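You operate a simulated robot arm through the tools that you are given. There is no shell and no other tool.

You run a simulated robot arm. Do the job below in one go: nothing can be reset, and whatever is moved stays where it is left.

## Task
Send the green crate on the rollers round the turn table and down the side rollers to the stop.
Fine: roll it on, free the table, swing it a quarter turn, lock it again, push the crate off; no lifting.

Only the result counts: the job must be done as asked and must still hold three seconds after the hand-in. Knocking over, shifting, dropping, spilling or breaking anything else fails it.

## Robot
A 7-joint arm with a fingered hand, fixed in place. Base frame: the origin is on the floor under the middle of its stand, x ahead of it, y to its left, z up. Units: cm, rad, N and s.
It reaches about 133.3 cm from its shoulder. Its first joint turns from -1.204 to 3.002 rad. Payload 5 kg.
Tool frame: the origin (TCP) lies between the finger pads and is the grasp point; the fingertips stand 3.2 cm ahead of it; z points along the fingers, y is the line along which they close. The gripper opens to 16 cm; its body begins 8.9 cm behind the TCP. The gripper is a hand of 3 fingers: y runs from the thumb to the fingers, the wrist lies at [0, 0, -25.2] in the tool frame.
Orientation is told as [roll, pitch, yaw] about the base's x, y, z axes, in that order, counted from this pose: with the fingers straight down and closing along the base's y, the tool's x points along the base's -x, its y along +y and its z along -z.

## Interface
- The arm moves only by the tool step_arm. Its arguments are lists of equal length, an entry for each row: "slide": the shift along the base's x, y, z in cm, a list of three; "angular": the turn, a rotation vector about the base's x, y, z in rad, a list of three. In form: {"slide": [[dx, dy, dz], ...], "angular": [[ax, ay, az], ...]}. A call has 1 to 20 rows; each row shifts and turns the commanded pose from where the row before left it. Each row takes 0.2 s and may step no farther than 5 cm and 0.15 rad from the row before; otherwise, the whole call is refused. Where a pose cannot be reached the arm comes as near as it can. A force on the tool above 40 N (or 10 N above the force at the start of the call, whichever is more), or a blocked arm, ends the call early, and 0.2 s more pass. In this call time passes only in rows, and 0.2 s behind the last. It gives the time, the measured TCP pose, the force on the tool (base axes), the opening and the grip force at its end, in the units of the frame above (readings bear some noise), with the torque about the TCP (base axes, N m) and any sound that the robot's microphone picked up.
- Cameras (640 x 400 px; columns grow to the right, rows downward): "scene" is fixed at [40.22, -64.47, 149.3]; the picture's right is [0.22, -0.97, 0.00], its down [-0.82, -0.19, -0.54] and it looks along [0.53, 0.12, -0.84] (base axes); focal length 214 px, centre (320, 200). "wrist" rides on the gripper at [6.5, -0.4, -11.6] in the tool frame; the picture's right is [0.06, 1.00, 0.00], its down [-0.87, 0.05, -0.49] and it looks along [-0.49, 0.03, 0.87] (tool axes); focal length 261 px, centre (320, 200). There is no depth. A picture from a camera that has moved, and an enlarged one, comes with that camera's place and axes in the base frame and with its lens. The place of the scene camera against the robot may be out by one fixed shift of up to 1.2 cm in any direction.
- capture(camera): a new picture of that camera. It takes no simulated time.
- lift_body(by): slides the trunk up (or, below 0, down) by that many cm; the arm rides with it, the base frame stays. It gives what a move gives, with no picture.
- curl_fingers(finger1, finger2, thumb_bend): sets how far each is bent, from 0 (flat) to 1 (curled in); at 0.3 the hand is open as for a grip, at 0.7 the pads meet at the TCP. One left out holds its place. A second passes; each finger stops where it meets its share of the squeeze, and holds until it gets a number again. It is the only way to open and close the hand. It gives what a move gives, with no picture; readings hold the bend of each and the force on the fingers (four entries, about 0 where the hand has none), thumb and palm.
- enlarge(camera, box): a new picture of the part [left, top, right, bottom] of that camera's present view, enlarged. It takes no simulated time.
- finish_job(): hands the job in; it is judged then, once.

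Places have to be worked out from the pictures, the camera data and where the tool is seen. Open the gripper and draw the arm clear of the work before you hand the job in, unless the task says otherwise.

The tools are called after ">>>" as a command line: name --argument value ..., lists and objects as JSON in quotes. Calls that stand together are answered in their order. step_arm: Moves the arm, as the interface text tells. Its arguments: {"type":"object","properties":{"slide":{"type":"array","items":{"type":"array","items":{"type":"number"}}},"angular":{"type":"array","items":{"type":"array","items":{"type":"number"}}}},"required":["slide","angular"]} The other tools are called the same way: lift_body (by) moves the trunk up or down; curl_fingers (finger1, finger2, thumb_bend) moves the fingers one by one; capture (camera) takes a picture; enlarge (camera, box) takes an enlarged picture of a part of a camera's view; finish_job () hands the job in.

At the start:

```text
t: 0.0
position: [56.45, -16.12, 122.44]
orientation: [-0.002, 0.001, -0.001]
contact_force: [0.5, -0.1, 0.1]
torque: [0.0, 0.02, 0.02]
width: 16.0
gripper_force: 0.1
shape: jaw
bend: [0.3, 0.3, 0.3]
finger forces: [0.0, 0.0, 0.0, 0.0, 0.1, 0.1]
trunk travel left (down, up): [-80.0, 14.0]
```

scene: 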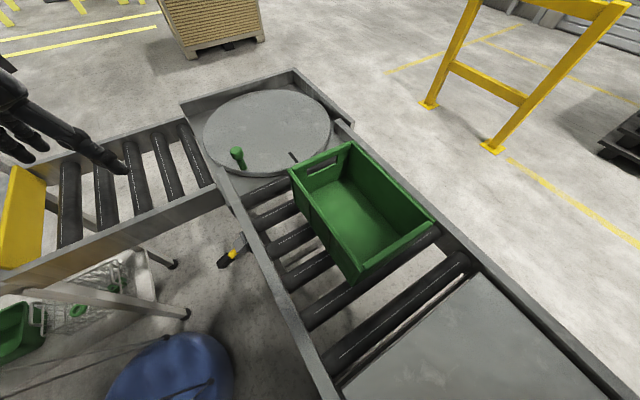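
wrist: 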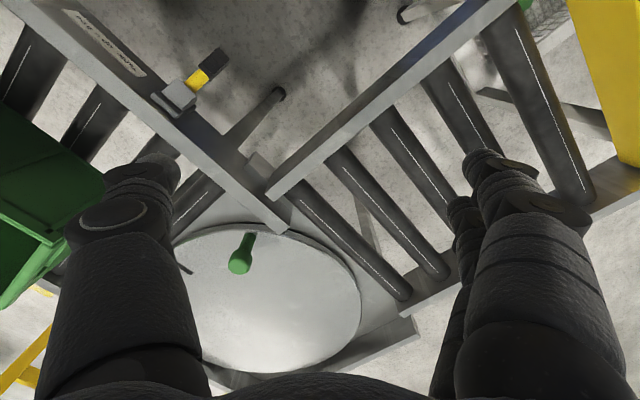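

I'll first look more closely at the scene: the crate, table knob, the yellow/black lever near the rail and the side rollers with the yellow stop.

>>> enlarge --camera "scene" --box '[160, 60, 360, 185]'

>>> enlarge --camera "scene" --box '[180, 180, 380, 305]'

>>> enlarge --camera "wrist" --box '[20, 0, 340, 200]'

>>> enlarge --camera "scene" --box '[0, 80, 260, 320]'

```text
3.20 times, centred on (260, 122) of scene
camera zoom: at [40.22, -64.47, 149.3], right [0.22, -0.97, 0.0], down [-0.82, -0.19, -0.54], along [0.53, 0.12, -0.84], focal length 686 px, centre (512, 448)
```

zoom: 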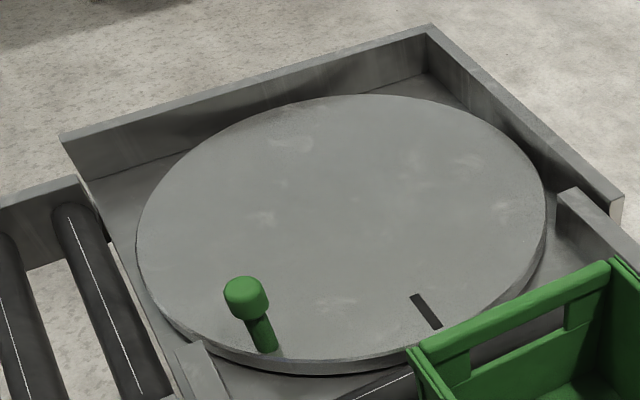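

```text
3.20 times, centred on (280, 242) of scene
camera zoom: at [40.22, -64.47, 149.3], right [0.22, -0.97, 0.0], down [-0.82, -0.19, -0.54], along [0.53, 0.12, -0.84], focal length 686 px, centre (448, 64)
```

zoom: 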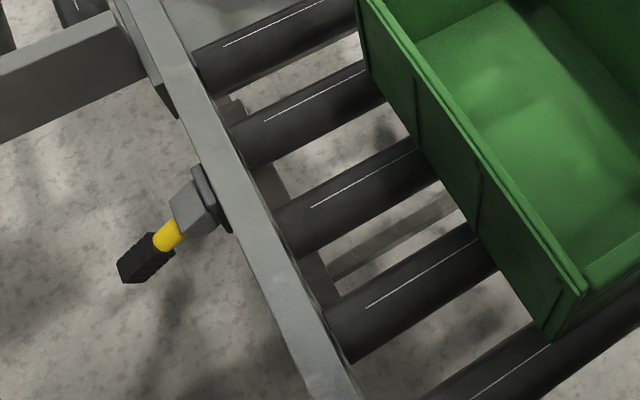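

```text
2.00 times, centred on (180, 100) of wrist
camera zoom: at [49.88, -16.42, 134.11], right [-0.06, 1.0, 0.0], down [0.87, 0.05, 0.49], along [0.49, 0.03, -0.87], focal length 521 px, centre (600, 400)
```

zoom: 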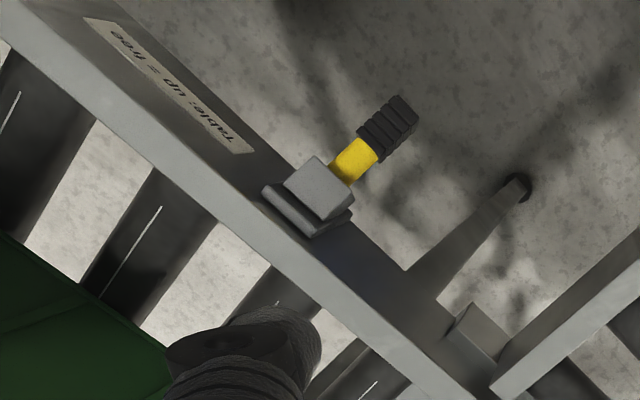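

```text
1.67 times, centred on (130, 200) of scene
camera zoom: at [40.22, -64.47, 149.3], right [0.22, -0.97, 0.0], down [-0.82, -0.19, -0.54], along [0.53, 0.12, -0.84], focal length 358 px, centre (637, 200)
```

zoom: 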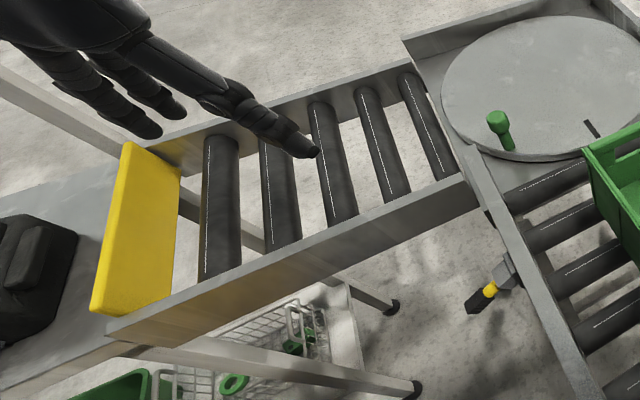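

The scene shows the main rollers running along the 45° diagonal to the disk, the side rollers leaving at 90°, a green peg on the disk and a lever on the outer rail. I'll read the label next to the lever and look at the stop before moving.

>>> enlarge --camera "wrist" --box '[60, 0, 160, 80]'

>>> enlarge --camera "wrist" --box '[130, 30, 290, 130]'

>>> enlarge --camera "wrist" --box '[140, 200, 460, 400]'

>>> enlarge --camera "scene" --box '[260, 110, 460, 310]'

```text
5.00 times, centred on (110, 40) of wrist
camera zoom: at [49.88, -16.42, 134.11], right [-0.06, 1.0, 0.0], down [0.87, 0.05, 0.49], along [0.49, 0.03, -0.87], focal length 1303 px, centre (1370, 1000)
```

zoom: 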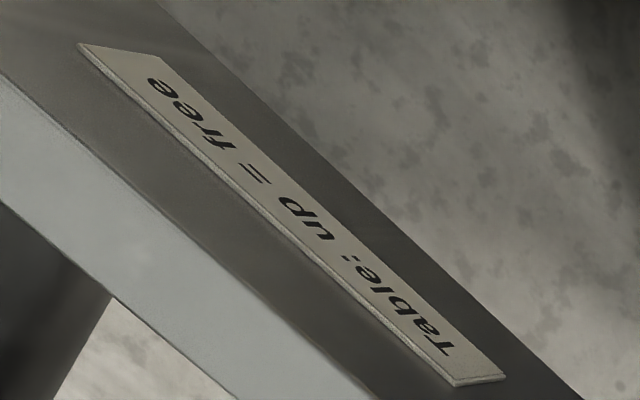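

```text
4.00 times, centred on (210, 80) of wrist
camera zoom: at [49.88, -16.42, 134.11], right [-0.06, 1.0, 0.0], down [0.87, 0.05, 0.49], along [0.49, 0.03, -0.87], focal length 1043 px, centre (760, 680)
```

zoom: 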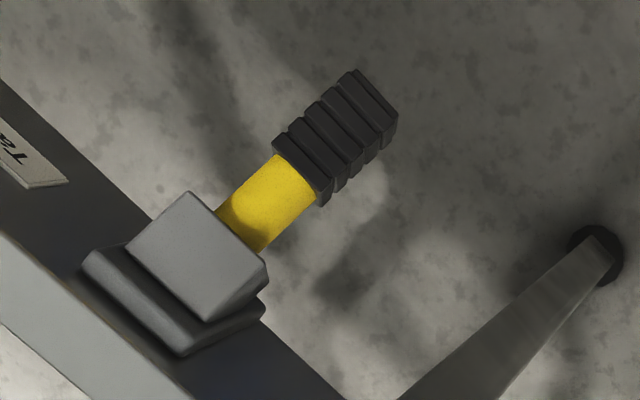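

```text
2.00 times, centred on (300, 300) of wrist
camera zoom: at [49.88, -16.42, 134.11], right [-0.06, 1.0, 0.0], down [0.87, 0.05, 0.49], along [0.49, 0.03, -0.87], focal length 521 px, centre (360, 0)
```

zoom: 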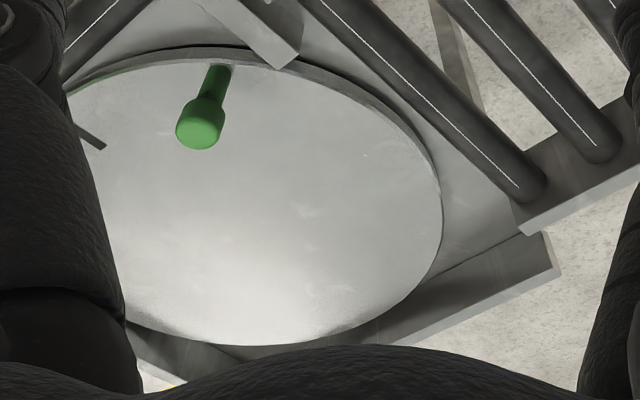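

```text
2.00 times, centred on (360, 210) of scene
camera zoom: at [40.22, -64.47, 149.3], right [0.22, -0.97, 0.0], down [-0.82, -0.19, -0.54], along [0.53, 0.12, -0.84], focal length 429 px, centre (240, 180)
```

zoom: 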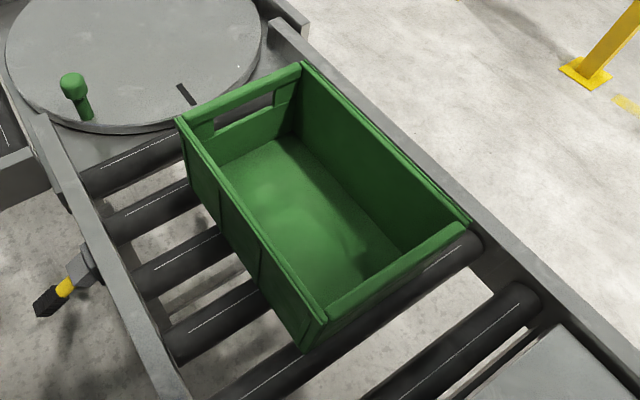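

The label reads "Table: up = free", and I judge the lever handle to slope down, so the table is locked. By triangulation the disk centre is near (106,-28.5), the peg near (82.4,-28) with its top at z 101, and the lever tip near (52,-33,87). The crate is about 20x30 cm, centred near (70,-66), with its top at z 108. I'll move above the crate interior and turn the tool 45° so its y lies along the main line.

>>> step_arm --slide '[[1.85, -4.47, 0], [1.85, -4.47, 0], [1.85, -4.47, 0], [1.85, -4.47, 0], [1.85, -4.47, 0], [1.85, -4.47, 0], [1.85, -4.47, 0], [1.85, -4.47, 0], [1.85, -4.47, 0], [1.85, -4.47, 0]]' --angular '[[0, 0, -0.0785], [0, 0, -0.0785], [0, 0, -0.0785], [0, 0, -0.0785], [0, 0, -0.0785], [0, 0, -0.0785], [0, 0, -0.0785], [0, 0, -0.0785], [0, 0, -0.0785], [0, 0, -0.0785]]'

>>> curl_fingers --finger1 0.7 --finger2 0.7 --thumb_bend 0.7

>>> capture --camera "scene"

>>> capture --camera "wrist"

```text
t: 2.2
position: [75.06, -60.96, 122.58]
orientation: [0.0, 0.003, -0.786]
contact_force: [0.3, -0.9, -0.7]
torque: [0.02, 0.06, -0.01]
width: 15.96
gripper_force: 0.1
shape: jaw
bend: [0.3, 0.3, 0.3]
finger forces: [0.1, 0.0, 0.1, 0.0, 0.1, 0.0]
trunk travel left (down, up): [-80.0, 14.0]
```

```text
t: 3.2
position: [74.88, -60.89, 122.56]
orientation: [-0.001, 0.0, -0.786]
contact_force: [0.4, -0.1, 0.7]
torque: [0.01, 0.0, 0.0]
width: 1.31
gripper_force: 0.0
shape: fingers
bend: [0.7, 0.7, 0.7]
finger forces: [0.1, 0.0, 0.0, 0.0, 0.0, 0.1]
trunk travel left (down, up): [-80.0, 14.0]
```

```text
taken
```

scene: 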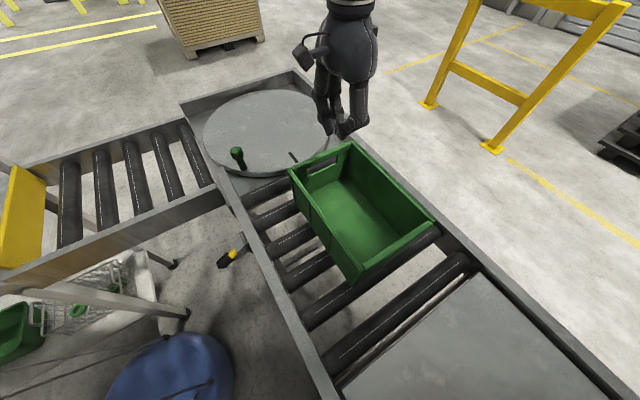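

```text
taken
camera wrist: at [70.02, -56.46, 134.23], right [0.66, 0.75, 0.0], down [0.65, -0.58, 0.49], along [0.37, -0.32, -0.87], focal length 261 px, centre (320, 200)
```

wrist: 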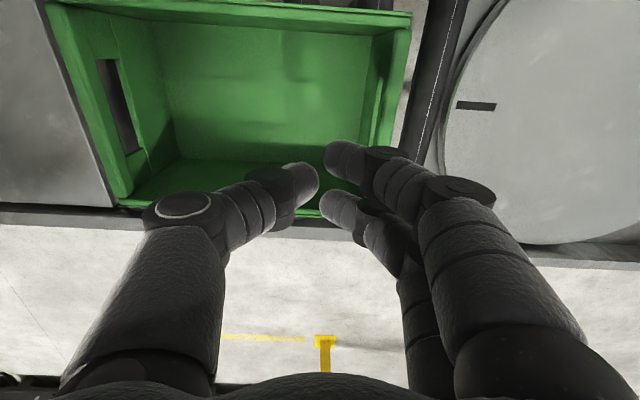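

The fingers are closed and the TCP lies over the crate at about 10 cm along the main line, but the finger knuckles stick out roughly 6 cm towards the front wall. I'll back off 5 cm along the line and then lower into the open crate to z≈103.

>>> step_arm --slide '[[-3.2, -3.2, 0], [-0.8, -1.2, -4], [0, 0, -4], [0, 0, -4], [0, 0, -4], [0, 0, -3.5]]' --angular '[[0, 0, 0], [0, 0, 0], [0, 0, 0], [0, 0, 0], [0, 0, 0], [0, 0, 0]]'

>>> capture --camera "scene"

>>> capture --camera "wrist"

```text
t: 4.6
position: [70.91, -65.25, 102.92]
orientation: [0.003, 0.002, -0.784]
contact_force: [0.1, 0.0, -0.1]
torque: [0.04, -0.03, -0.01]
width: 1.25
gripper_force: 0.0
shape: fingers
bend: [0.7, 0.7, 0.7]
finger forces: [0.0, 0.0, 0.1, 0.0, 0.0, 0.0]
trunk travel left (down, up): [-80.0, 14.0]
```

```text
taken
```

scene: 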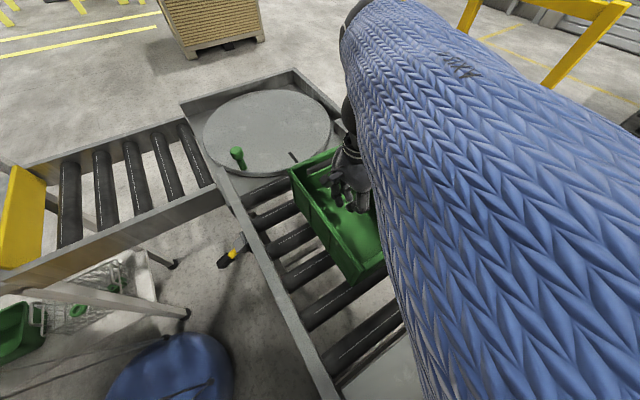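

```text
taken
camera wrist: at [65.89, -60.88, 114.54], right [0.66, 0.75, 0.0], down [0.65, -0.58, 0.49], along [0.37, -0.32, -0.87], focal length 261 px, centre (320, 200)
```

wrist: 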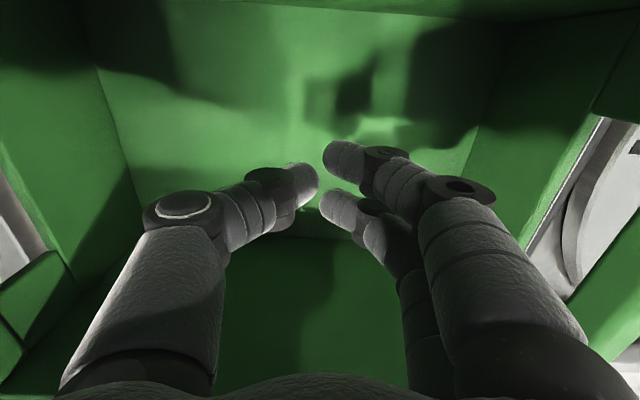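

The hand is inside the crate with no contact. I'll push along the main line (equal +x, +y) in 2 cm steps so the knuckles meet the front wall and lead the crate forward.

>>> step_arm --slide '[[1.4, 1.4, 0], [1.4, 1.4, 0], [1.0, 1.0, 0], [1.0, 1.0, 0], [1.2, 1.2, 0], [1.2, 1.2, 0], [1.2, 1.2, 0], [1.2, 1.2, 0]]' --angular '[[0, 0, 0], [0, 0, 0], [0, 0, 0], [0, 0, 0], [0, 0, 0], [0, 0, 0], [0, 0, 0], [0, 0, 0]]'

>>> capture --camera "scene"

>>> capture --camera "wrist"

```text
t: 6.4
position: [80.44, -55.63, 102.97]
orientation: [0.0, 0.0, -0.785]
contact_force: [0.3, 0.4, 0.1]
torque: [-0.02, -0.02, 0.02]
width: 1.2
gripper_force: 0.0
shape: fingers
bend: [0.7, 0.7, 0.7]
finger forces: [0.1, 0.0, 0.1, 0.0, 0.0, 0.0]
trunk travel left (down, up): [-80.0, 14.0]
```

```text
taken
```

scene: 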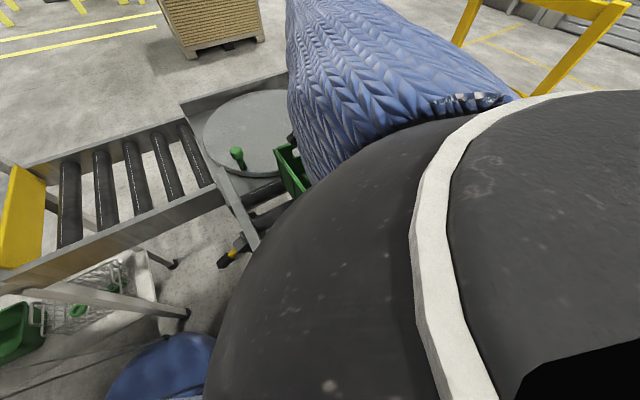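

```text
taken
camera wrist: at [75.61, -51.15, 114.6], right [0.66, 0.75, 0.0], down [0.65, -0.58, 0.49], along [0.37, -0.33, -0.87], focal length 261 px, centre (320, 200)
```

wrist: 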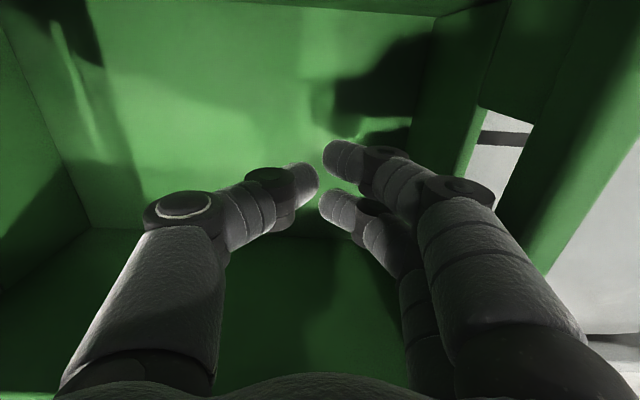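

The crate is moving: its front rim is now near 26 cm along the line and the TCP at 17.5. I'll keep pushing slowly.

>>> step_arm --slide '[[1.2, 1.2, 0], [1.2, 1.2, 0], [1.2, 1.2, 0], [1.2, 1.2, 0], [1.2, 1.2, 0], [1.2, 1.2, 0], [1.2, 1.2, 0], [1.2, 1.2, 0], [1.2, 1.2, 0], [1.2, 1.2, 0]]' --angular '[[0, 0, 0], [0, 0, 0], [0, 0, 0], [0, 0, 0], [0, 0, 0], [0, 0, 0], [0, 0, 0], [0, 0, 0], [0, 0, 0], [0, 0, 0]]'

>>> capture --camera "scene"

>>> capture --camera "wrist"

```text
t: 8.6
position: [92.61, -43.39, 103.04]
orientation: [0.001, 0.0, -0.785]
contact_force: [0.8, 0.1, 0.9]
torque: [-0.03, 0.0, 0.0]
width: 1.24
gripper_force: 0.1
shape: fingers
bend: [0.7, 0.7, 0.7]
finger forces: [0.0, 0.1, 0.1, 0.0, 0.0, 0.1]
trunk travel left (down, up): [-80.0, 14.0]
```

```text
taken
```

scene: 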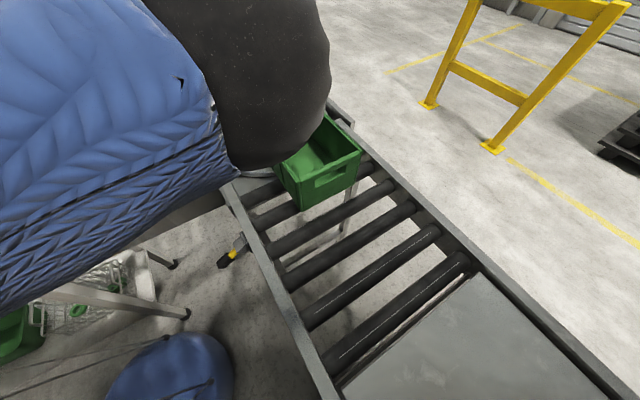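

```text
taken
camera wrist: at [87.68, -39.06, 114.57], right [0.66, 0.75, 0.0], down [0.65, -0.58, 0.49], along [0.37, -0.33, -0.87], focal length 261 px, centre (320, 200)
```

wrist: 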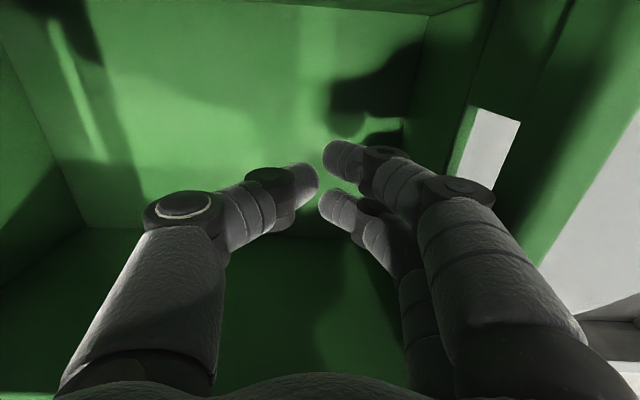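

The crate's rear rim is now at about 12.6 cm along the line and square to it, so the crate centre is at about 27.7 with the TCP 7.1 cm ahead of it. It needs about 27 cm more to reach the table centre; I'll push 17 cm and check.

>>> step_arm --slide '[[1.2, 1.2, 0], [1.2, 1.2, 0], [1.2, 1.2, 0], [1.2, 1.2, 0], [1.2, 1.2, 0], [1.2, 1.2, 0], [1.2, 1.2, 0], [1.2, 1.2, 0], [1.2, 1.2, 0], [1.2, 1.2, 0]]' --angular '[[0, 0, 0], [0, 0, 0], [0, 0, 0], [0, 0, 0], [0, 0, 0], [0, 0, 0], [0, 0, 0], [0, 0, 0], [0, 0, 0], [0, 0, 0]]'

>>> capture --camera "scene"

>>> capture --camera "wrist"

```text
t: 10.8
position: [104.39, -31.42, 102.99]
orientation: [0.0, -0.001, -0.785]
contact_force: [-0.1, 0.0, -0.2]
torque: [-0.02, 0.01, 0.02]
width: 1.24
gripper_force: 0.0
shape: fingers
bend: [0.7, 0.7, 0.7]
finger forces: [0.0, 0.0, 0.0, 0.0, 0.0, 0.1]
trunk travel left (down, up): [-80.0, 14.0]
```

```text
taken
```

scene: 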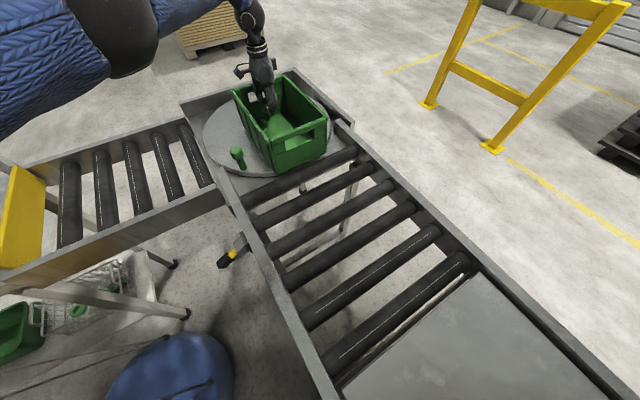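

```text
taken
camera wrist: at [99.63, -27.1, 114.56], right [0.66, 0.75, 0.0], down [0.65, -0.58, 0.49], along [0.37, -0.33, -0.87], focal length 261 px, centre (320, 200)
```

wrist: 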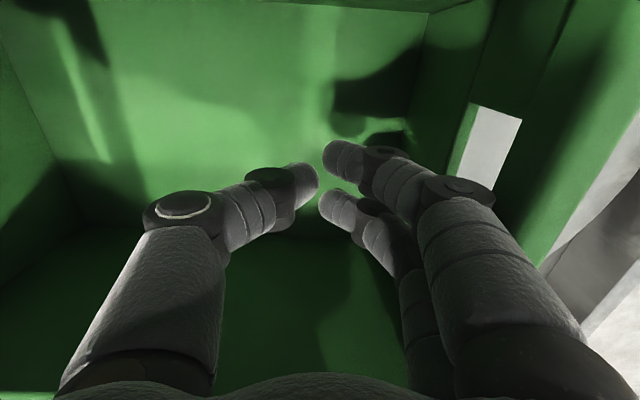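

The crate is now partly on the disk. I'll enlarge the scene to measure its position against the disk.

>>> enlarge --camera "scene" --box '[170, 60, 370, 185]'

```text
3.20 times, centred on (270, 122) of scene
camera zoom: at [40.22, -64.47, 149.3], right [0.22, -0.97, 0.0], down [-0.82, -0.19, -0.54], along [0.53, 0.12, -0.84], focal length 686 px, centre (480, 448)
```

zoom: 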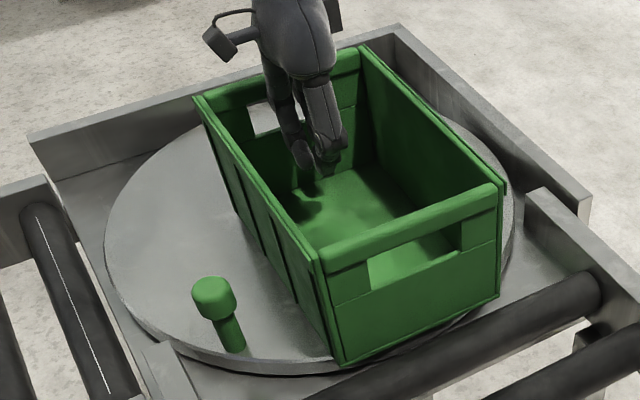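

Measured rear edge at 30 cm along the line puts the crate centre at about 45, versus the disk centre at 54.9. I'll push 10 cm more.

>>> step_arm --slide '[[1.2, 1.2, 0], [1.2, 1.2, 0], [1.2, 1.2, 0], [1.2, 1.2, 0], [1.2, 1.2, 0], [1.0, 1.0, 0]]' --angular '[[0, 0, 0], [0, 0, 0], [0, 0, 0], [0, 0, 0], [0, 0, 0], [0, 0, 0]]'

>>> enlarge --camera "scene" --box '[170, 60, 370, 185]'

>>> capture --camera "wrist"

```text
t: 12.2
position: [108.69, -24.25, 102.93]
orientation: [0.0, -0.002, -0.786]
contact_force: [-1.2, -2.2, -0.8]
torque: [0.04, -0.02, 0.0]
width: 1.17
gripper_force: 0.8
shape: fingers
bend: [0.7, 0.7, 0.7]
finger forces: [1.6, 0.0, 0.0, 0.0, 0.0, 0.0]
out of reach, approached as far as the arm can: row 4, 5, 6
trunk travel left (down, up): [-80.0, 14.0]
```

```text
3.20 times, centred on (270, 122) of scene
camera zoom: at [40.22, -64.47, 149.3], right [0.22, -0.97, 0.0], down [-0.82, -0.19, -0.54], along [0.53, 0.12, -0.84], focal length 686 px, centre (480, 448)
```

zoom: 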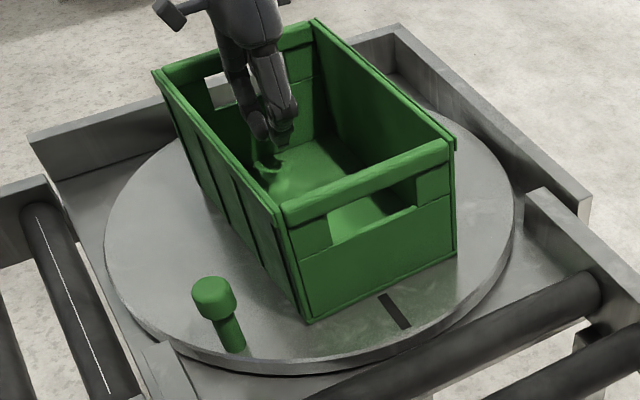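

```text
taken
camera wrist: at [103.78, -19.92, 114.55], right [0.66, 0.75, 0.0], down [0.65, -0.58, 0.49], along [0.37, -0.33, -0.87], focal length 261 px, centre (320, 200)
```

wrist: 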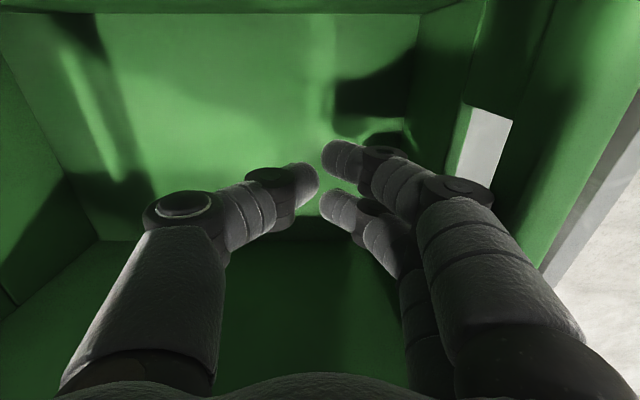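

The arm hit its reach limit, but the crate is fully on the disk: its rear is at 37.5 and its centre at about 52.4, which is 2.5 cm short of the pivot with every corner inside the 25 cm radius. That is good enough, so I'll back off, rise out of the crate and head for the lever.

>>> step_arm --slide '[[-2.5, -2.5, 0], [-2.5, -2.5, 0], [0, 0, 3], [0, 0, 4], [0, 0, 4], [0, 0, 4], [-1, 0, 3]]' --angular '[[0, 0, 0], [0, 0, 0], [0, 0, 0], [0, 0, 0], [0, 0, 0], [0, 0, 0], [0, 0, 0]]'

>>> enlarge --camera "scene" --box '[170, 60, 370, 185]'

```text
t: 13.8
position: [102.51, -29.29, 121.18]
orientation: [0.001, -0.001, -0.785]
contact_force: [-0.4, 0.0, 0.6]
torque: [0.01, -0.06, -0.01]
width: 1.23
gripper_force: 0.0
shape: fingers
bend: [0.7, 0.7, 0.7]
finger forces: [0.0, 0.0, 0.1, 0.0, 0.0, 0.0]
trunk travel left (down, up): [-80.0, 14.0]
```

```text
3.20 times, centred on (270, 122) of scene
camera zoom: at [40.22, -64.47, 149.3], right [0.22, -0.97, 0.0], down [-0.82, -0.19, -0.54], along [0.53, 0.12, -0.84], focal length 686 px, centre (480, 448)
```

zoom: 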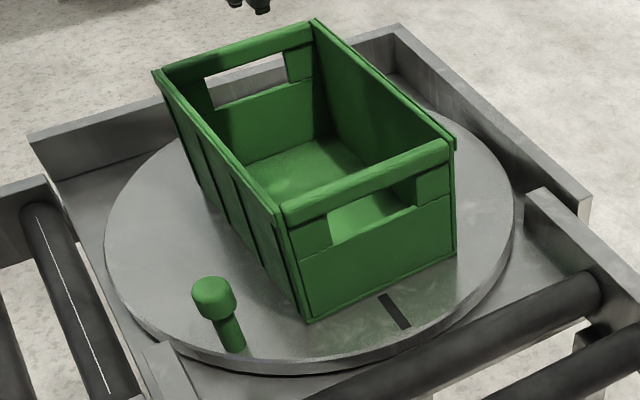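

The crate stayed put, clear of the peg. I'll travel above the rail to the lever, staying high, then open the hand to grip-open and look.

>>> step_arm --slide '[[-4.5, -0.4, 0], [-4.5, -0.4, 0], [-4.5, -0.4, 0], [-4.5, -0.4, 0], [-4.5, -0.4, 0], [-4.5, -0.4, 0], [-4.5, -0.4, 0], [-4.5, -0.4, 0], [-4.5, -0.4, 0], [-4.5, -0.4, 0], [-4.5, -0.4, 0]]' --angular '[[0, 0, 0], [0, 0, 0], [0, 0, 0], [0, 0, 0], [0, 0, 0], [0, 0, 0], [0, 0, 0], [0, 0, 0], [0, 0, 0], [0, 0, 0], [0, 0, 0]]'

>>> curl_fingers --finger1 0.4 --finger2 0.4 --thumb_bend 0.4

>>> capture --camera "wrist"

>>> capture --camera "scene"

```text
t: 16.2
position: [53.13, -33.86, 121.1]
orientation: [0.002, 0.001, -0.787]
contact_force: [-1.6, -0.3, 0.2]
torque: [0.04, -0.05, -0.01]
width: 1.21
gripper_force: 0.0
shape: fingers
bend: [0.7, 0.7, 0.7]
finger forces: [0.0, 0.0, 0.1, 0.0, 0.0, 0.1]
trunk travel left (down, up): [-80.0, 14.0]
```

```text
t: 17.2
position: [53.22, -33.78, 120.97]
orientation: [0.001, 0.0, -0.785]
contact_force: [0.6, 0.2, 0.3]
torque: [0.03, 0.01, -0.02]
width: 12.77
gripper_force: 0.0
shape: fingers
bend: [0.4, 0.4, 0.4]
finger forces: [0.0, 0.1, 0.0, 0.1, 0.1, 0.0]
trunk travel left (down, up): [-80.0, 14.0]
```

```text
taken
camera wrist: at [48.29, -29.35, 132.71], right [0.66, 0.75, 0.0], down [0.65, -0.58, 0.49], along [0.37, -0.32, -0.87], focal length 261 px, centre (320, 200)
```

wrist: 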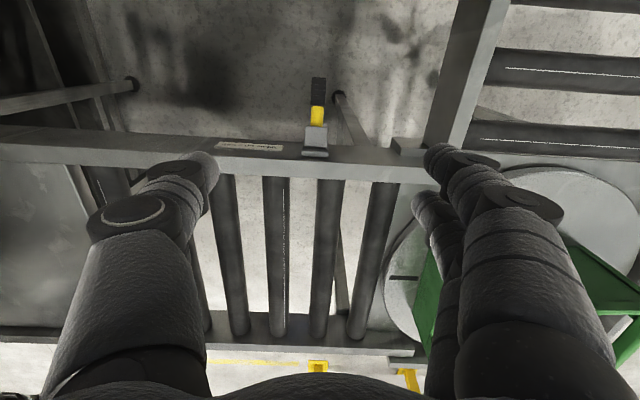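

```text
taken
```

scene: 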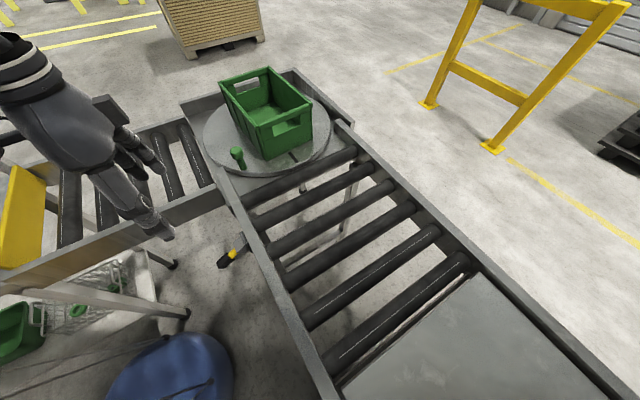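

The lever now lies nearly centred below the hand. I'll zoom in on it to measure it.

>>> enlarge --camera "wrist" --box '[240, 60, 400, 180]'

>>> enlarge --camera "scene" --box '[200, 210, 300, 290]'

```text
3.33 times, centred on (320, 120) of wrist
camera zoom: at [48.29, -29.35, 132.71], right [0.66, 0.75, 0.0], down [0.65, -0.58, 0.49], along [0.37, -0.32, -0.87], focal length 869 px, centre (320, 467)
```

zoom: 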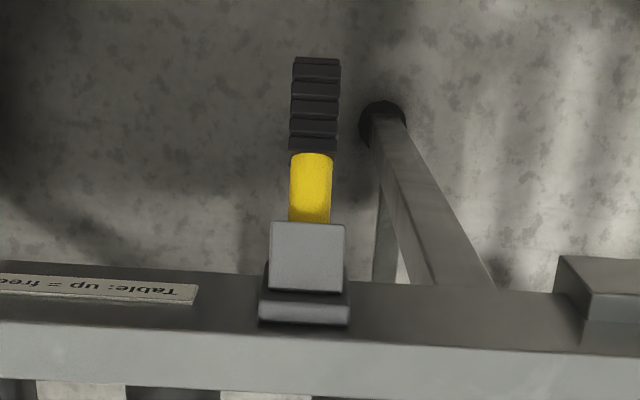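

```text
5.00 times, centred on (250, 250) of scene
camera zoom: at [40.22, -64.47, 149.3], right [0.22, -0.97, 0.0], down [-0.82, -0.19, -0.54], along [0.53, 0.12, -0.84], focal length 1072 px, centre (670, -50)
```

zoom: 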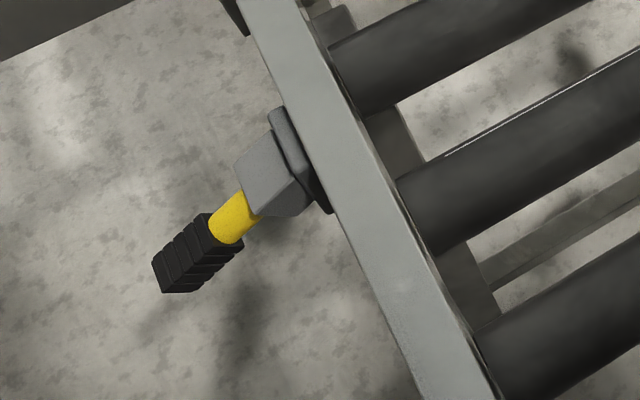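

The lever handle runs from about (55.8,-36.3,90) down to its tip at about (51.2,-31.5,86), 2.4 cm wide, directly under the TCP. I'll lower the open hand so the fingers and thumb straddle it, first to z≈97, and look.

>>> step_arm --slide '[[-0.1, 0.2, -4], [0, 0, -4], [0, 0, -4], [0, 0, -4], [0, 0, -4], [0, 0, -4]]' --angular '[[0, 0, 0], [0, 0, 0], [0, 0, 0], [0, 0, 0], [0, 0, 0], [0, 0, 0]]'

>>> capture --camera "wrist"

>>> capture --camera "scene"

```text
t: 18.6
position: [53.38, -33.61, 96.72]
orientation: [0.002, 0.002, -0.784]
contact_force: [0.0, -0.4, 0.1]
torque: [0.06, 0.01, 0.03]
width: 12.81
gripper_force: 0.0
shape: fingers
bend: [0.4, 0.4, 0.4]
finger forces: [0.1, 0.1, 0.1, 0.0, 0.0, 0.0]
trunk travel left (down, up): [-80.0, 14.0]
```

```text
taken
camera wrist: at [48.35, -29.26, 108.42], right [0.66, 0.75, 0.0], down [0.65, -0.58, 0.49], along [0.37, -0.32, -0.87], focal length 261 px, centre (320, 200)
```

wrist: 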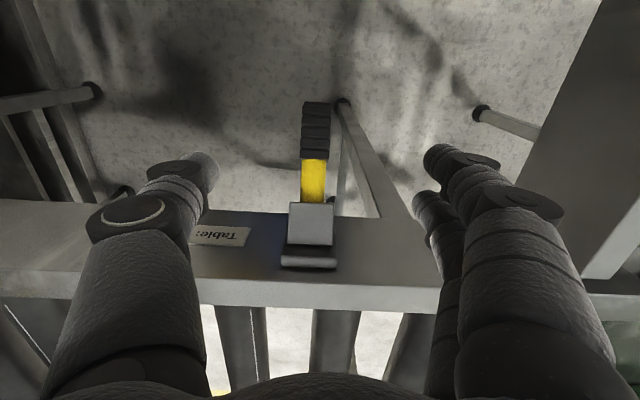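

```text
taken
```

scene: 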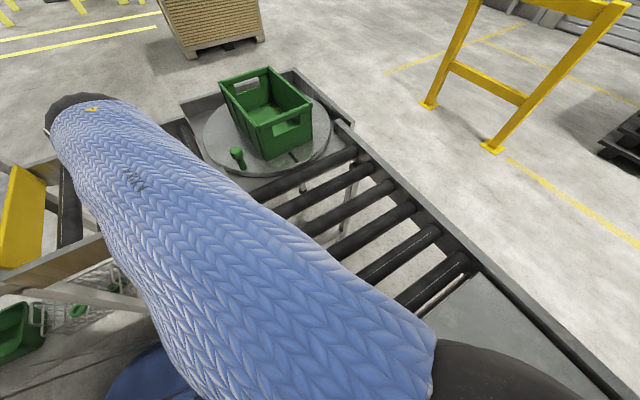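

The handle sits between thumb and fingers, about 0.4 cm off-centre towards the thumb. I'll correct that, lower to z≈88 and close on the grip.

>>> step_arm --slide '[[-0.25, -0.25, -3], [0, 0, -3], [0, 0, -2.7]]' --angular '[[0, 0, 0], [0, 0, 0], [0, 0, 0]]'

>>> curl_fingers --finger1 0.7 --finger2 0.7 --thumb_bend 0.7

>>> capture --camera "wrist"

```text
t: 19.4
position: [52.84, -33.81, 88.25]
orientation: [0.002, 0.001, -0.786]
contact_force: [0.3, -0.5, -0.8]
torque: [0.0, 0.02, -0.05]
width: 12.78
gripper_force: 0.1
shape: fingers
bend: [0.4, 0.4, 0.4]
finger forces: [0.1, 0.0, 0.0, 0.0, 0.0, 0.0]
trunk travel left (down, up): [-80.0, 14.0]
```

```text
t: 20.4
position: [52.85, -33.83, 88.32]
orientation: [0.001, 0.001, -0.786]
contact_force: [-0.8, 2.0, -2.8]
torque: [0.05, 0.05, -0.07]
width: 2.65
gripper_force: 8.1
shape: fingers
bend: [0.66, 0.67, 0.67]
finger forces: [4.7, 2.6, 0.0, 0.0, 7.4, 0.1]
trunk travel left (down, up): [-80.0, 14.0]
```

```text
taken
camera wrist: at [47.9, -29.36, 99.88], right [0.66, 0.75, 0.0], down [0.65, -0.58, 0.49], along [0.37, -0.32, -0.87], focal length 261 px, centre (320, 200)
```

wrist: 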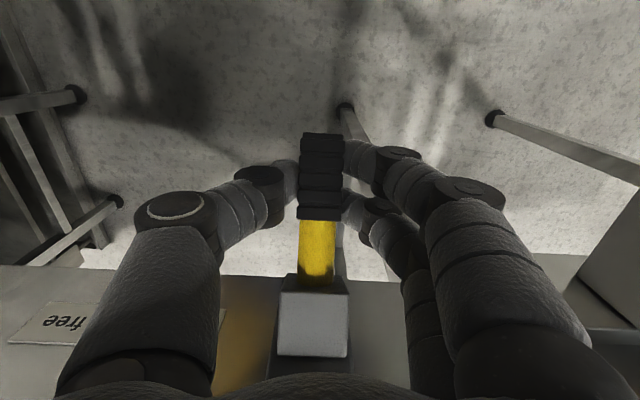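

The grip holds the handle (width 2.65, about 8 N). I'll raise it along its arc in small steps.

>>> step_arm --slide '[[-0.15, 0.15, 0.8], [-0.15, 0.15, 0.8], [-0.1, 0.1, 0.8], [0, 0, 0.8], [0.1, -0.1, 0.8]]' --angular '[[0, 0, 0], [0, 0, 0], [0, 0, 0], [0, 0, 0], [0, 0, 0]]'

>>> capture --camera "wrist"

```text
t: 21.6
position: [52.59, -33.53, 92.25]
orientation: [0.001, 0.0, -0.786]
contact_force: [-2.7, 8.1, -2.4]
torque: [0.22, 0.08, 0.0]
width: 2.67
gripper_force: 7.7
shape: fingers
bend: [0.66, 0.66, 0.68]
finger forces: [4.7, 4.3, 0.0, 0.0, 6.2, 0.0]
trunk travel left (down, up): [-80.0, 14.0]
```

```text
taken
camera wrist: at [47.59, -29.05, 103.94], right [0.66, 0.75, 0.0], down [0.65, -0.58, 0.49], along [0.37, -0.32, -0.87], focal length 261 px, centre (320, 200)
```

wrist: 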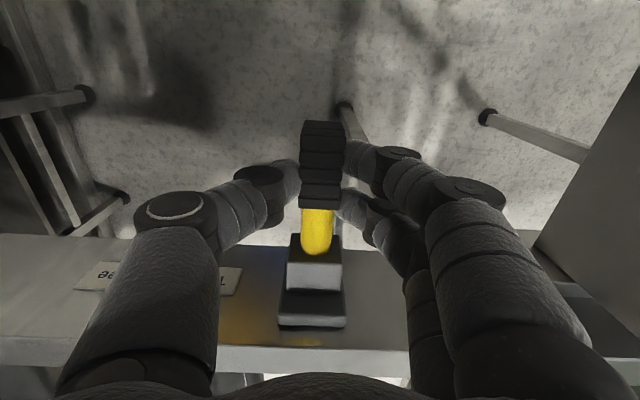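

The lever is coming up with the hand and is now near horizontal. I'll keep raising, curving inward towards the pivot.

>>> step_arm --slide '[[0.15, -0.15, 0.8], [0.2, -0.2, 0.8], [0.3, -0.3, 0.8], [0.35, -0.35, 0.8]]' --angular '[[0, 0, 0], [0, 0, 0], [0, 0, 0], [0, 0, 0]]'

>>> capture --camera "wrist"

```text
t: 22.6
position: [53.54, -34.53, 95.55]
orientation: [0.0, 0.0, -0.786]
contact_force: [0.1, 0.5, 0.1]
torque: [-0.03, 0.01, 0.03]
width: 1.28
gripper_force: 0.0
shape: fingers
bend: [0.7, 0.7, 0.7]
finger forces: [0.1, 0.0, 0.0, 0.0, 0.0, 0.0]
trunk travel left (down, up): [-80.0, 14.0]
```

```text
taken
camera wrist: at [48.58, -30.11, 107.13], right [0.66, 0.75, 0.0], down [0.65, -0.58, 0.49], along [0.37, -0.32, -0.87], focal length 261 px, centre (320, 200)
```

wrist: 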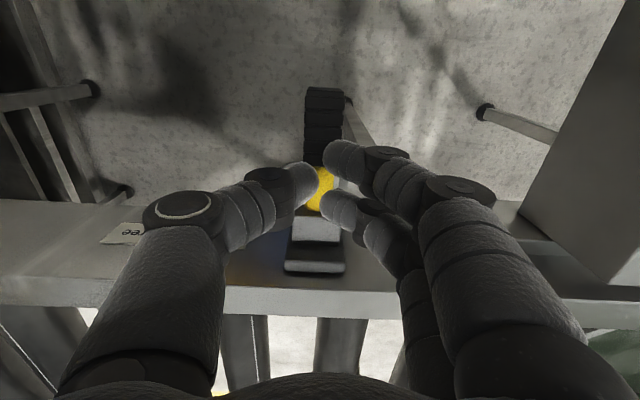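

The hand slipped off the handle. I'll check where the lever stopped before doing more.

>>> enlarge --camera "scene" --box '[200, 210, 300, 290]'

>>> enlarge --camera "wrist" --box '[260, 70, 400, 290]'

```text
5.00 times, centred on (250, 250) of scene
camera zoom: at [40.22, -64.47, 149.3], right [0.22, -0.97, 0.0], down [-0.82, -0.19, -0.54], along [0.53, 0.12, -0.84], focal length 1072 px, centre (670, -50)
```

zoom: 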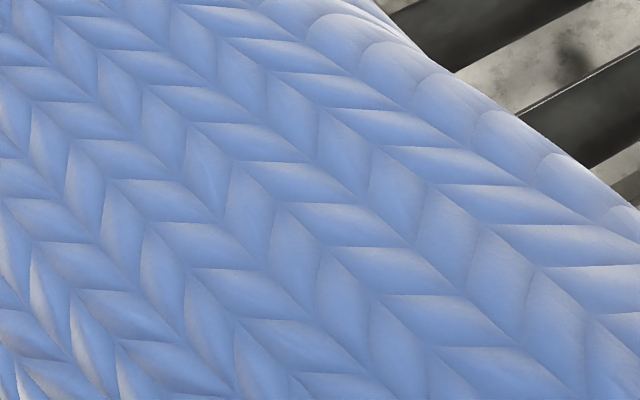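

```text
1.82 times, centred on (330, 180) of wrist
camera zoom: at [48.58, -30.11, 107.13], right [0.66, 0.75, 0.0], down [0.65, -0.58, 0.49], along [0.37, -0.32, -0.87], focal length 474 px, centre (302, 236)
```

zoom: 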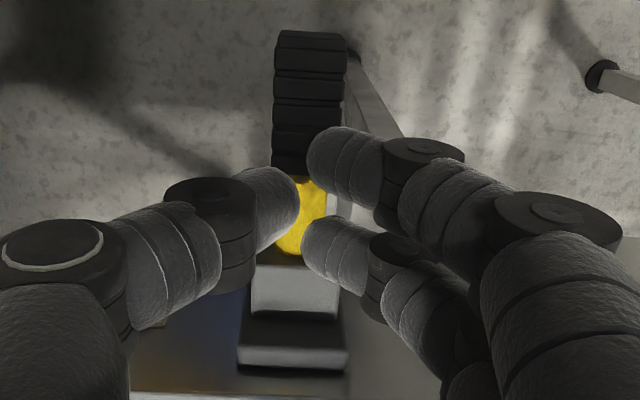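

The wrist view suggests the lever now sits roughly horizontal or slightly above. I'll rise to unblock the scene camera and measure its angle.

>>> step_arm --slide '[[0, 0, 4], [-1, 1, 4], [-1, 1, 4], [-1, 1, 4], [-1, 1, 4], [-1, 1, 4]]' --angular '[[0, 0, 0], [0, 0, 0], [0, 0, 0], [0, 0, 0], [0, 0, 0], [0, 0, 0]]'

>>> enlarge --camera "scene" --box '[200, 210, 300, 290]'

>>> enlarge --camera "wrist" --box '[240, 60, 400, 180]'

>>> capture --camera "scene"

```text
t: 24.0
position: [48.53, -29.37, 119.58]
orientation: [0.0, -0.002, -0.787]
contact_force: [0.5, 0.7, -0.3]
torque: [0.0, -0.03, 0.02]
width: 1.28
gripper_force: 0.0
shape: fingers
bend: [0.7, 0.7, 0.7]
finger forces: [0.0, 0.0, 0.1, 0.1, 0.1, 0.0]
trunk travel left (down, up): [-80.0, 14.0]
```

```text
5.00 times, centred on (250, 250) of scene
camera zoom: at [40.22, -64.47, 149.3], right [0.22, -0.97, 0.0], down [-0.82, -0.19, -0.54], along [0.53, 0.12, -0.84], focal length 1072 px, centre (670, -50)
```

zoom: 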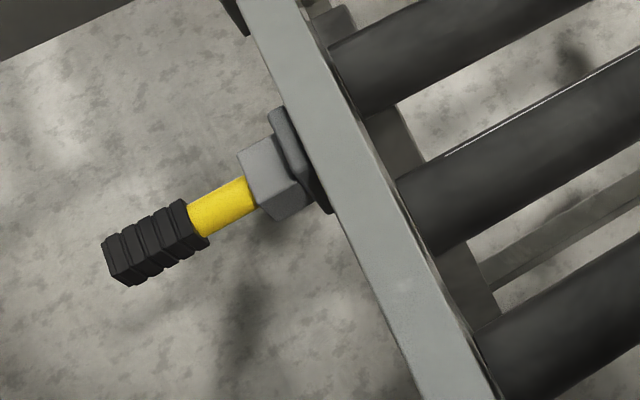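

```text
3.33 times, centred on (320, 120) of wrist
camera zoom: at [43.51, -25.0, 131.22], right [0.66, 0.75, 0.0], down [0.65, -0.58, 0.49], along [0.37, -0.33, -0.87], focal length 869 px, centre (320, 467)
```

zoom: 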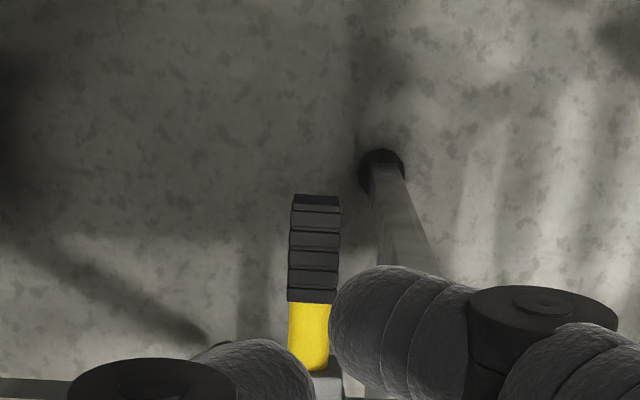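

```text
taken
```

scene: 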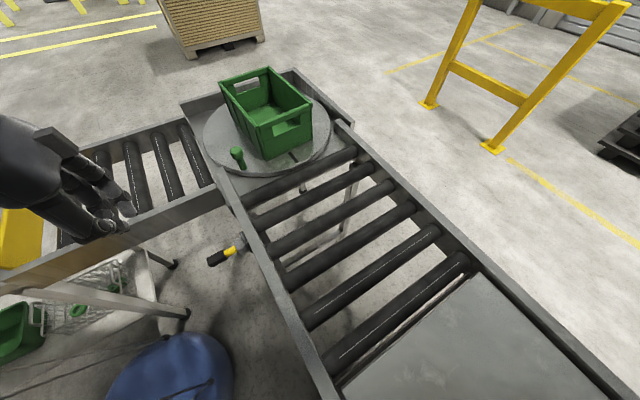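

By triangulation the lever tip moved up from z≈86 to z≈91, about level, so it is not fully up yet. It turned about 30° and the pads slipped. This time I'll place the fingers lower, so that once closed they cradle the handle from below, and then lift. First I'll open the hand and descend around it.

>>> curl_fingers --finger1 0.4 --finger2 0.4 --thumb_bend 0.4

>>> step_arm --slide '[[2.0, -2.0, -2], [2.0, -2.0, -3], [0, 0, -4], [0, 0, -4], [0, 0, -4], [0, 0, -4], [0, 0, -4], [0, 0, -4], [0, 0, -2.8]]' --angular '[[0, 0, 0], [0, 0, 0], [0, 0, 0], [0, 0, 0], [0, 0, 0], [0, 0, 0], [0, 0, 0], [0, 0, 0], [0, 0, 0]]'

>>> capture --camera "wrist"

```text
t: 25.0
position: [48.56, -29.59, 119.55]
orientation: [0.001, -0.001, -0.786]
contact_force: [-1.3, -0.5, 0.4]
torque: [-0.03, 0.01, 0.04]
width: 12.79
gripper_force: 0.0
shape: fingers
bend: [0.4, 0.4, 0.4]
finger forces: [0.0, 0.1, 0.0, 0.0, 0.0, 0.0]
trunk travel left (down, up): [-80.0, 14.0]
```

```text
t: 27.0
position: [52.51, -33.58, 87.6]
orientation: [0.001, -0.002, -0.785]
contact_force: [0.0, -0.8, -0.6]
torque: [-0.03, -0.02, -0.02]
width: 12.76
gripper_force: 0.1
shape: fingers
bend: [0.4, 0.4, 0.4]
finger forces: [0.0, 0.0, 0.0, 0.0, 0.0, 0.0]
trunk travel left (down, up): [-80.0, 14.0]
```

```text
taken
camera wrist: at [47.56, -29.16, 99.2], right [0.66, 0.75, 0.0], down [0.65, -0.58, 0.49], along [0.37, -0.32, -0.87], focal length 261 px, centre (320, 200)
```

wrist: 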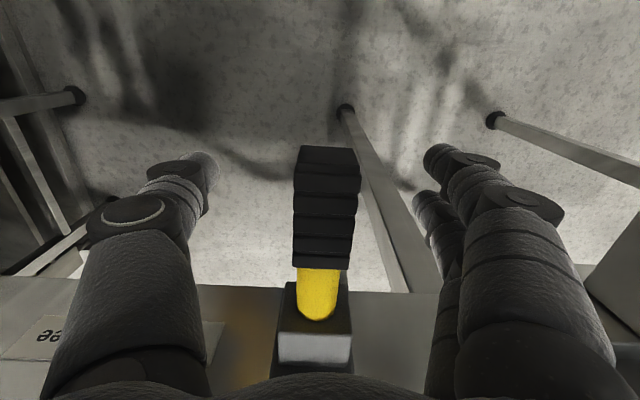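

The open hand straddles the handle, with the TCP about 3 cm below it. I'll close the fingers beneath it and check.

>>> curl_fingers --finger1 0.7 --finger2 0.7 --thumb_bend 0.7

>>> capture --camera "wrist"

```text
t: 28.0
position: [52.55, -33.52, 87.58]
orientation: [0.0, 0.001, -0.786]
contact_force: [0.9, 0.5, 0.0]
torque: [0.0, -0.02, -0.02]
width: 1.29
gripper_force: 0.0
shape: fingers
bend: [0.7, 0.7, 0.7]
finger forces: [0.0, 0.0, 0.0, 0.0, 0.0, 0.0]
trunk travel left (down, up): [-80.0, 14.0]
```

```text
taken
camera wrist: at [47.56, -29.14, 99.25], right [0.66, 0.75, 0.0], down [0.65, -0.58, 0.49], along [0.37, -0.32, -0.87], focal length 261 px, centre (320, 200)
```

wrist: 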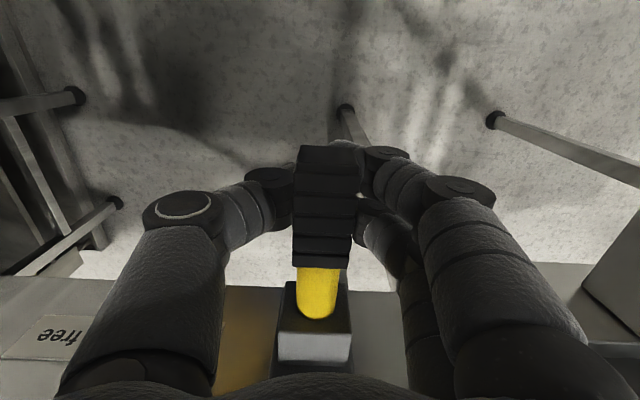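

The fingers are closed fully beneath the handle with no squeeze. I'll lift so the cradle raises the lever.

>>> step_arm --slide '[[0, 0, 0.8], [0, 0, 0.8], [0, 0, 0.8], [0, 0, 0.8], [0.1, -0.1, 0.8], [0.15, -0.15, 0.8]]' --angular '[[0, 0, 0], [0, 0, 0], [0, 0, 0], [0, 0, 0], [0, 0, 0], [0, 0, 0]]'

>>> capture --camera "wrist"

```text
t: 29.4
position: [52.82, -33.72, 92.46]
orientation: [0.001, 0.0, -0.786]
contact_force: [-0.4, 1.1, 0.8]
torque: [-0.03, -0.01, 0.02]
width: 1.3
gripper_force: 0.2
shape: fingers
bend: [0.7, 0.69, 0.7]
finger forces: [0.0, 0.8, 0.0, 0.0, 0.5, 0.0]
trunk travel left (down, up): [-80.0, 14.0]
```

```text
taken
camera wrist: at [47.88, -29.37, 104.12], right [0.66, 0.75, 0.0], down [0.65, -0.58, 0.49], along [0.37, -0.33, -0.87], focal length 261 px, centre (320, 200)
```

wrist: 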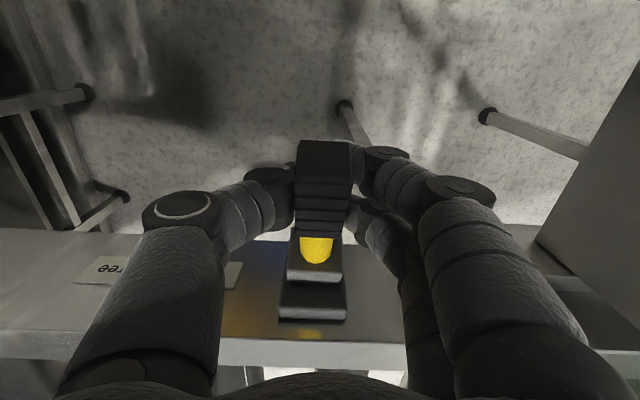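

The lever is rising with little force. I'll continue, curving inward, until it meets its stop.

>>> step_arm --slide '[[0.25, -0.25, 0.7], [0.3, -0.3, 0.7], [0.35, -0.35, 0.7]]' --angular '[[0, 0, 0], [0, 0, 0], [0, 0, 0]]'

>>> capture --camera "wrist"

```text
t: 30.2
position: [53.57, -34.72, 94.5]
orientation: [-0.002, 0.002, -0.786]
contact_force: [-4.7, 6.8, -12.1]
torque: [0.14, 0.08, 0.12]
width: 2.08
gripper_force: 8.1
shape: fingers
bend: [0.68, 0.65, 0.68]
finger forces: [4.4, 5.0, 0.1, 0.0, 6.7, 0.0]
trunk travel left (down, up): [-80.0, 14.0]
```

```text
taken
camera wrist: at [48.69, -30.24, 106.18], right [0.66, 0.75, 0.0], down [0.65, -0.58, 0.49], along [0.37, -0.32, -0.87], focal length 261 px, centre (320, 200)
```

wrist: 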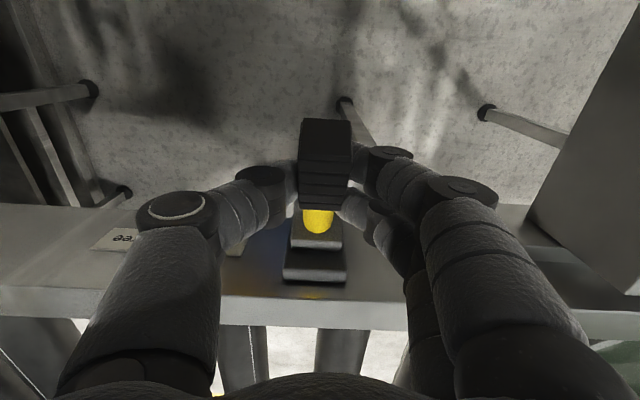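

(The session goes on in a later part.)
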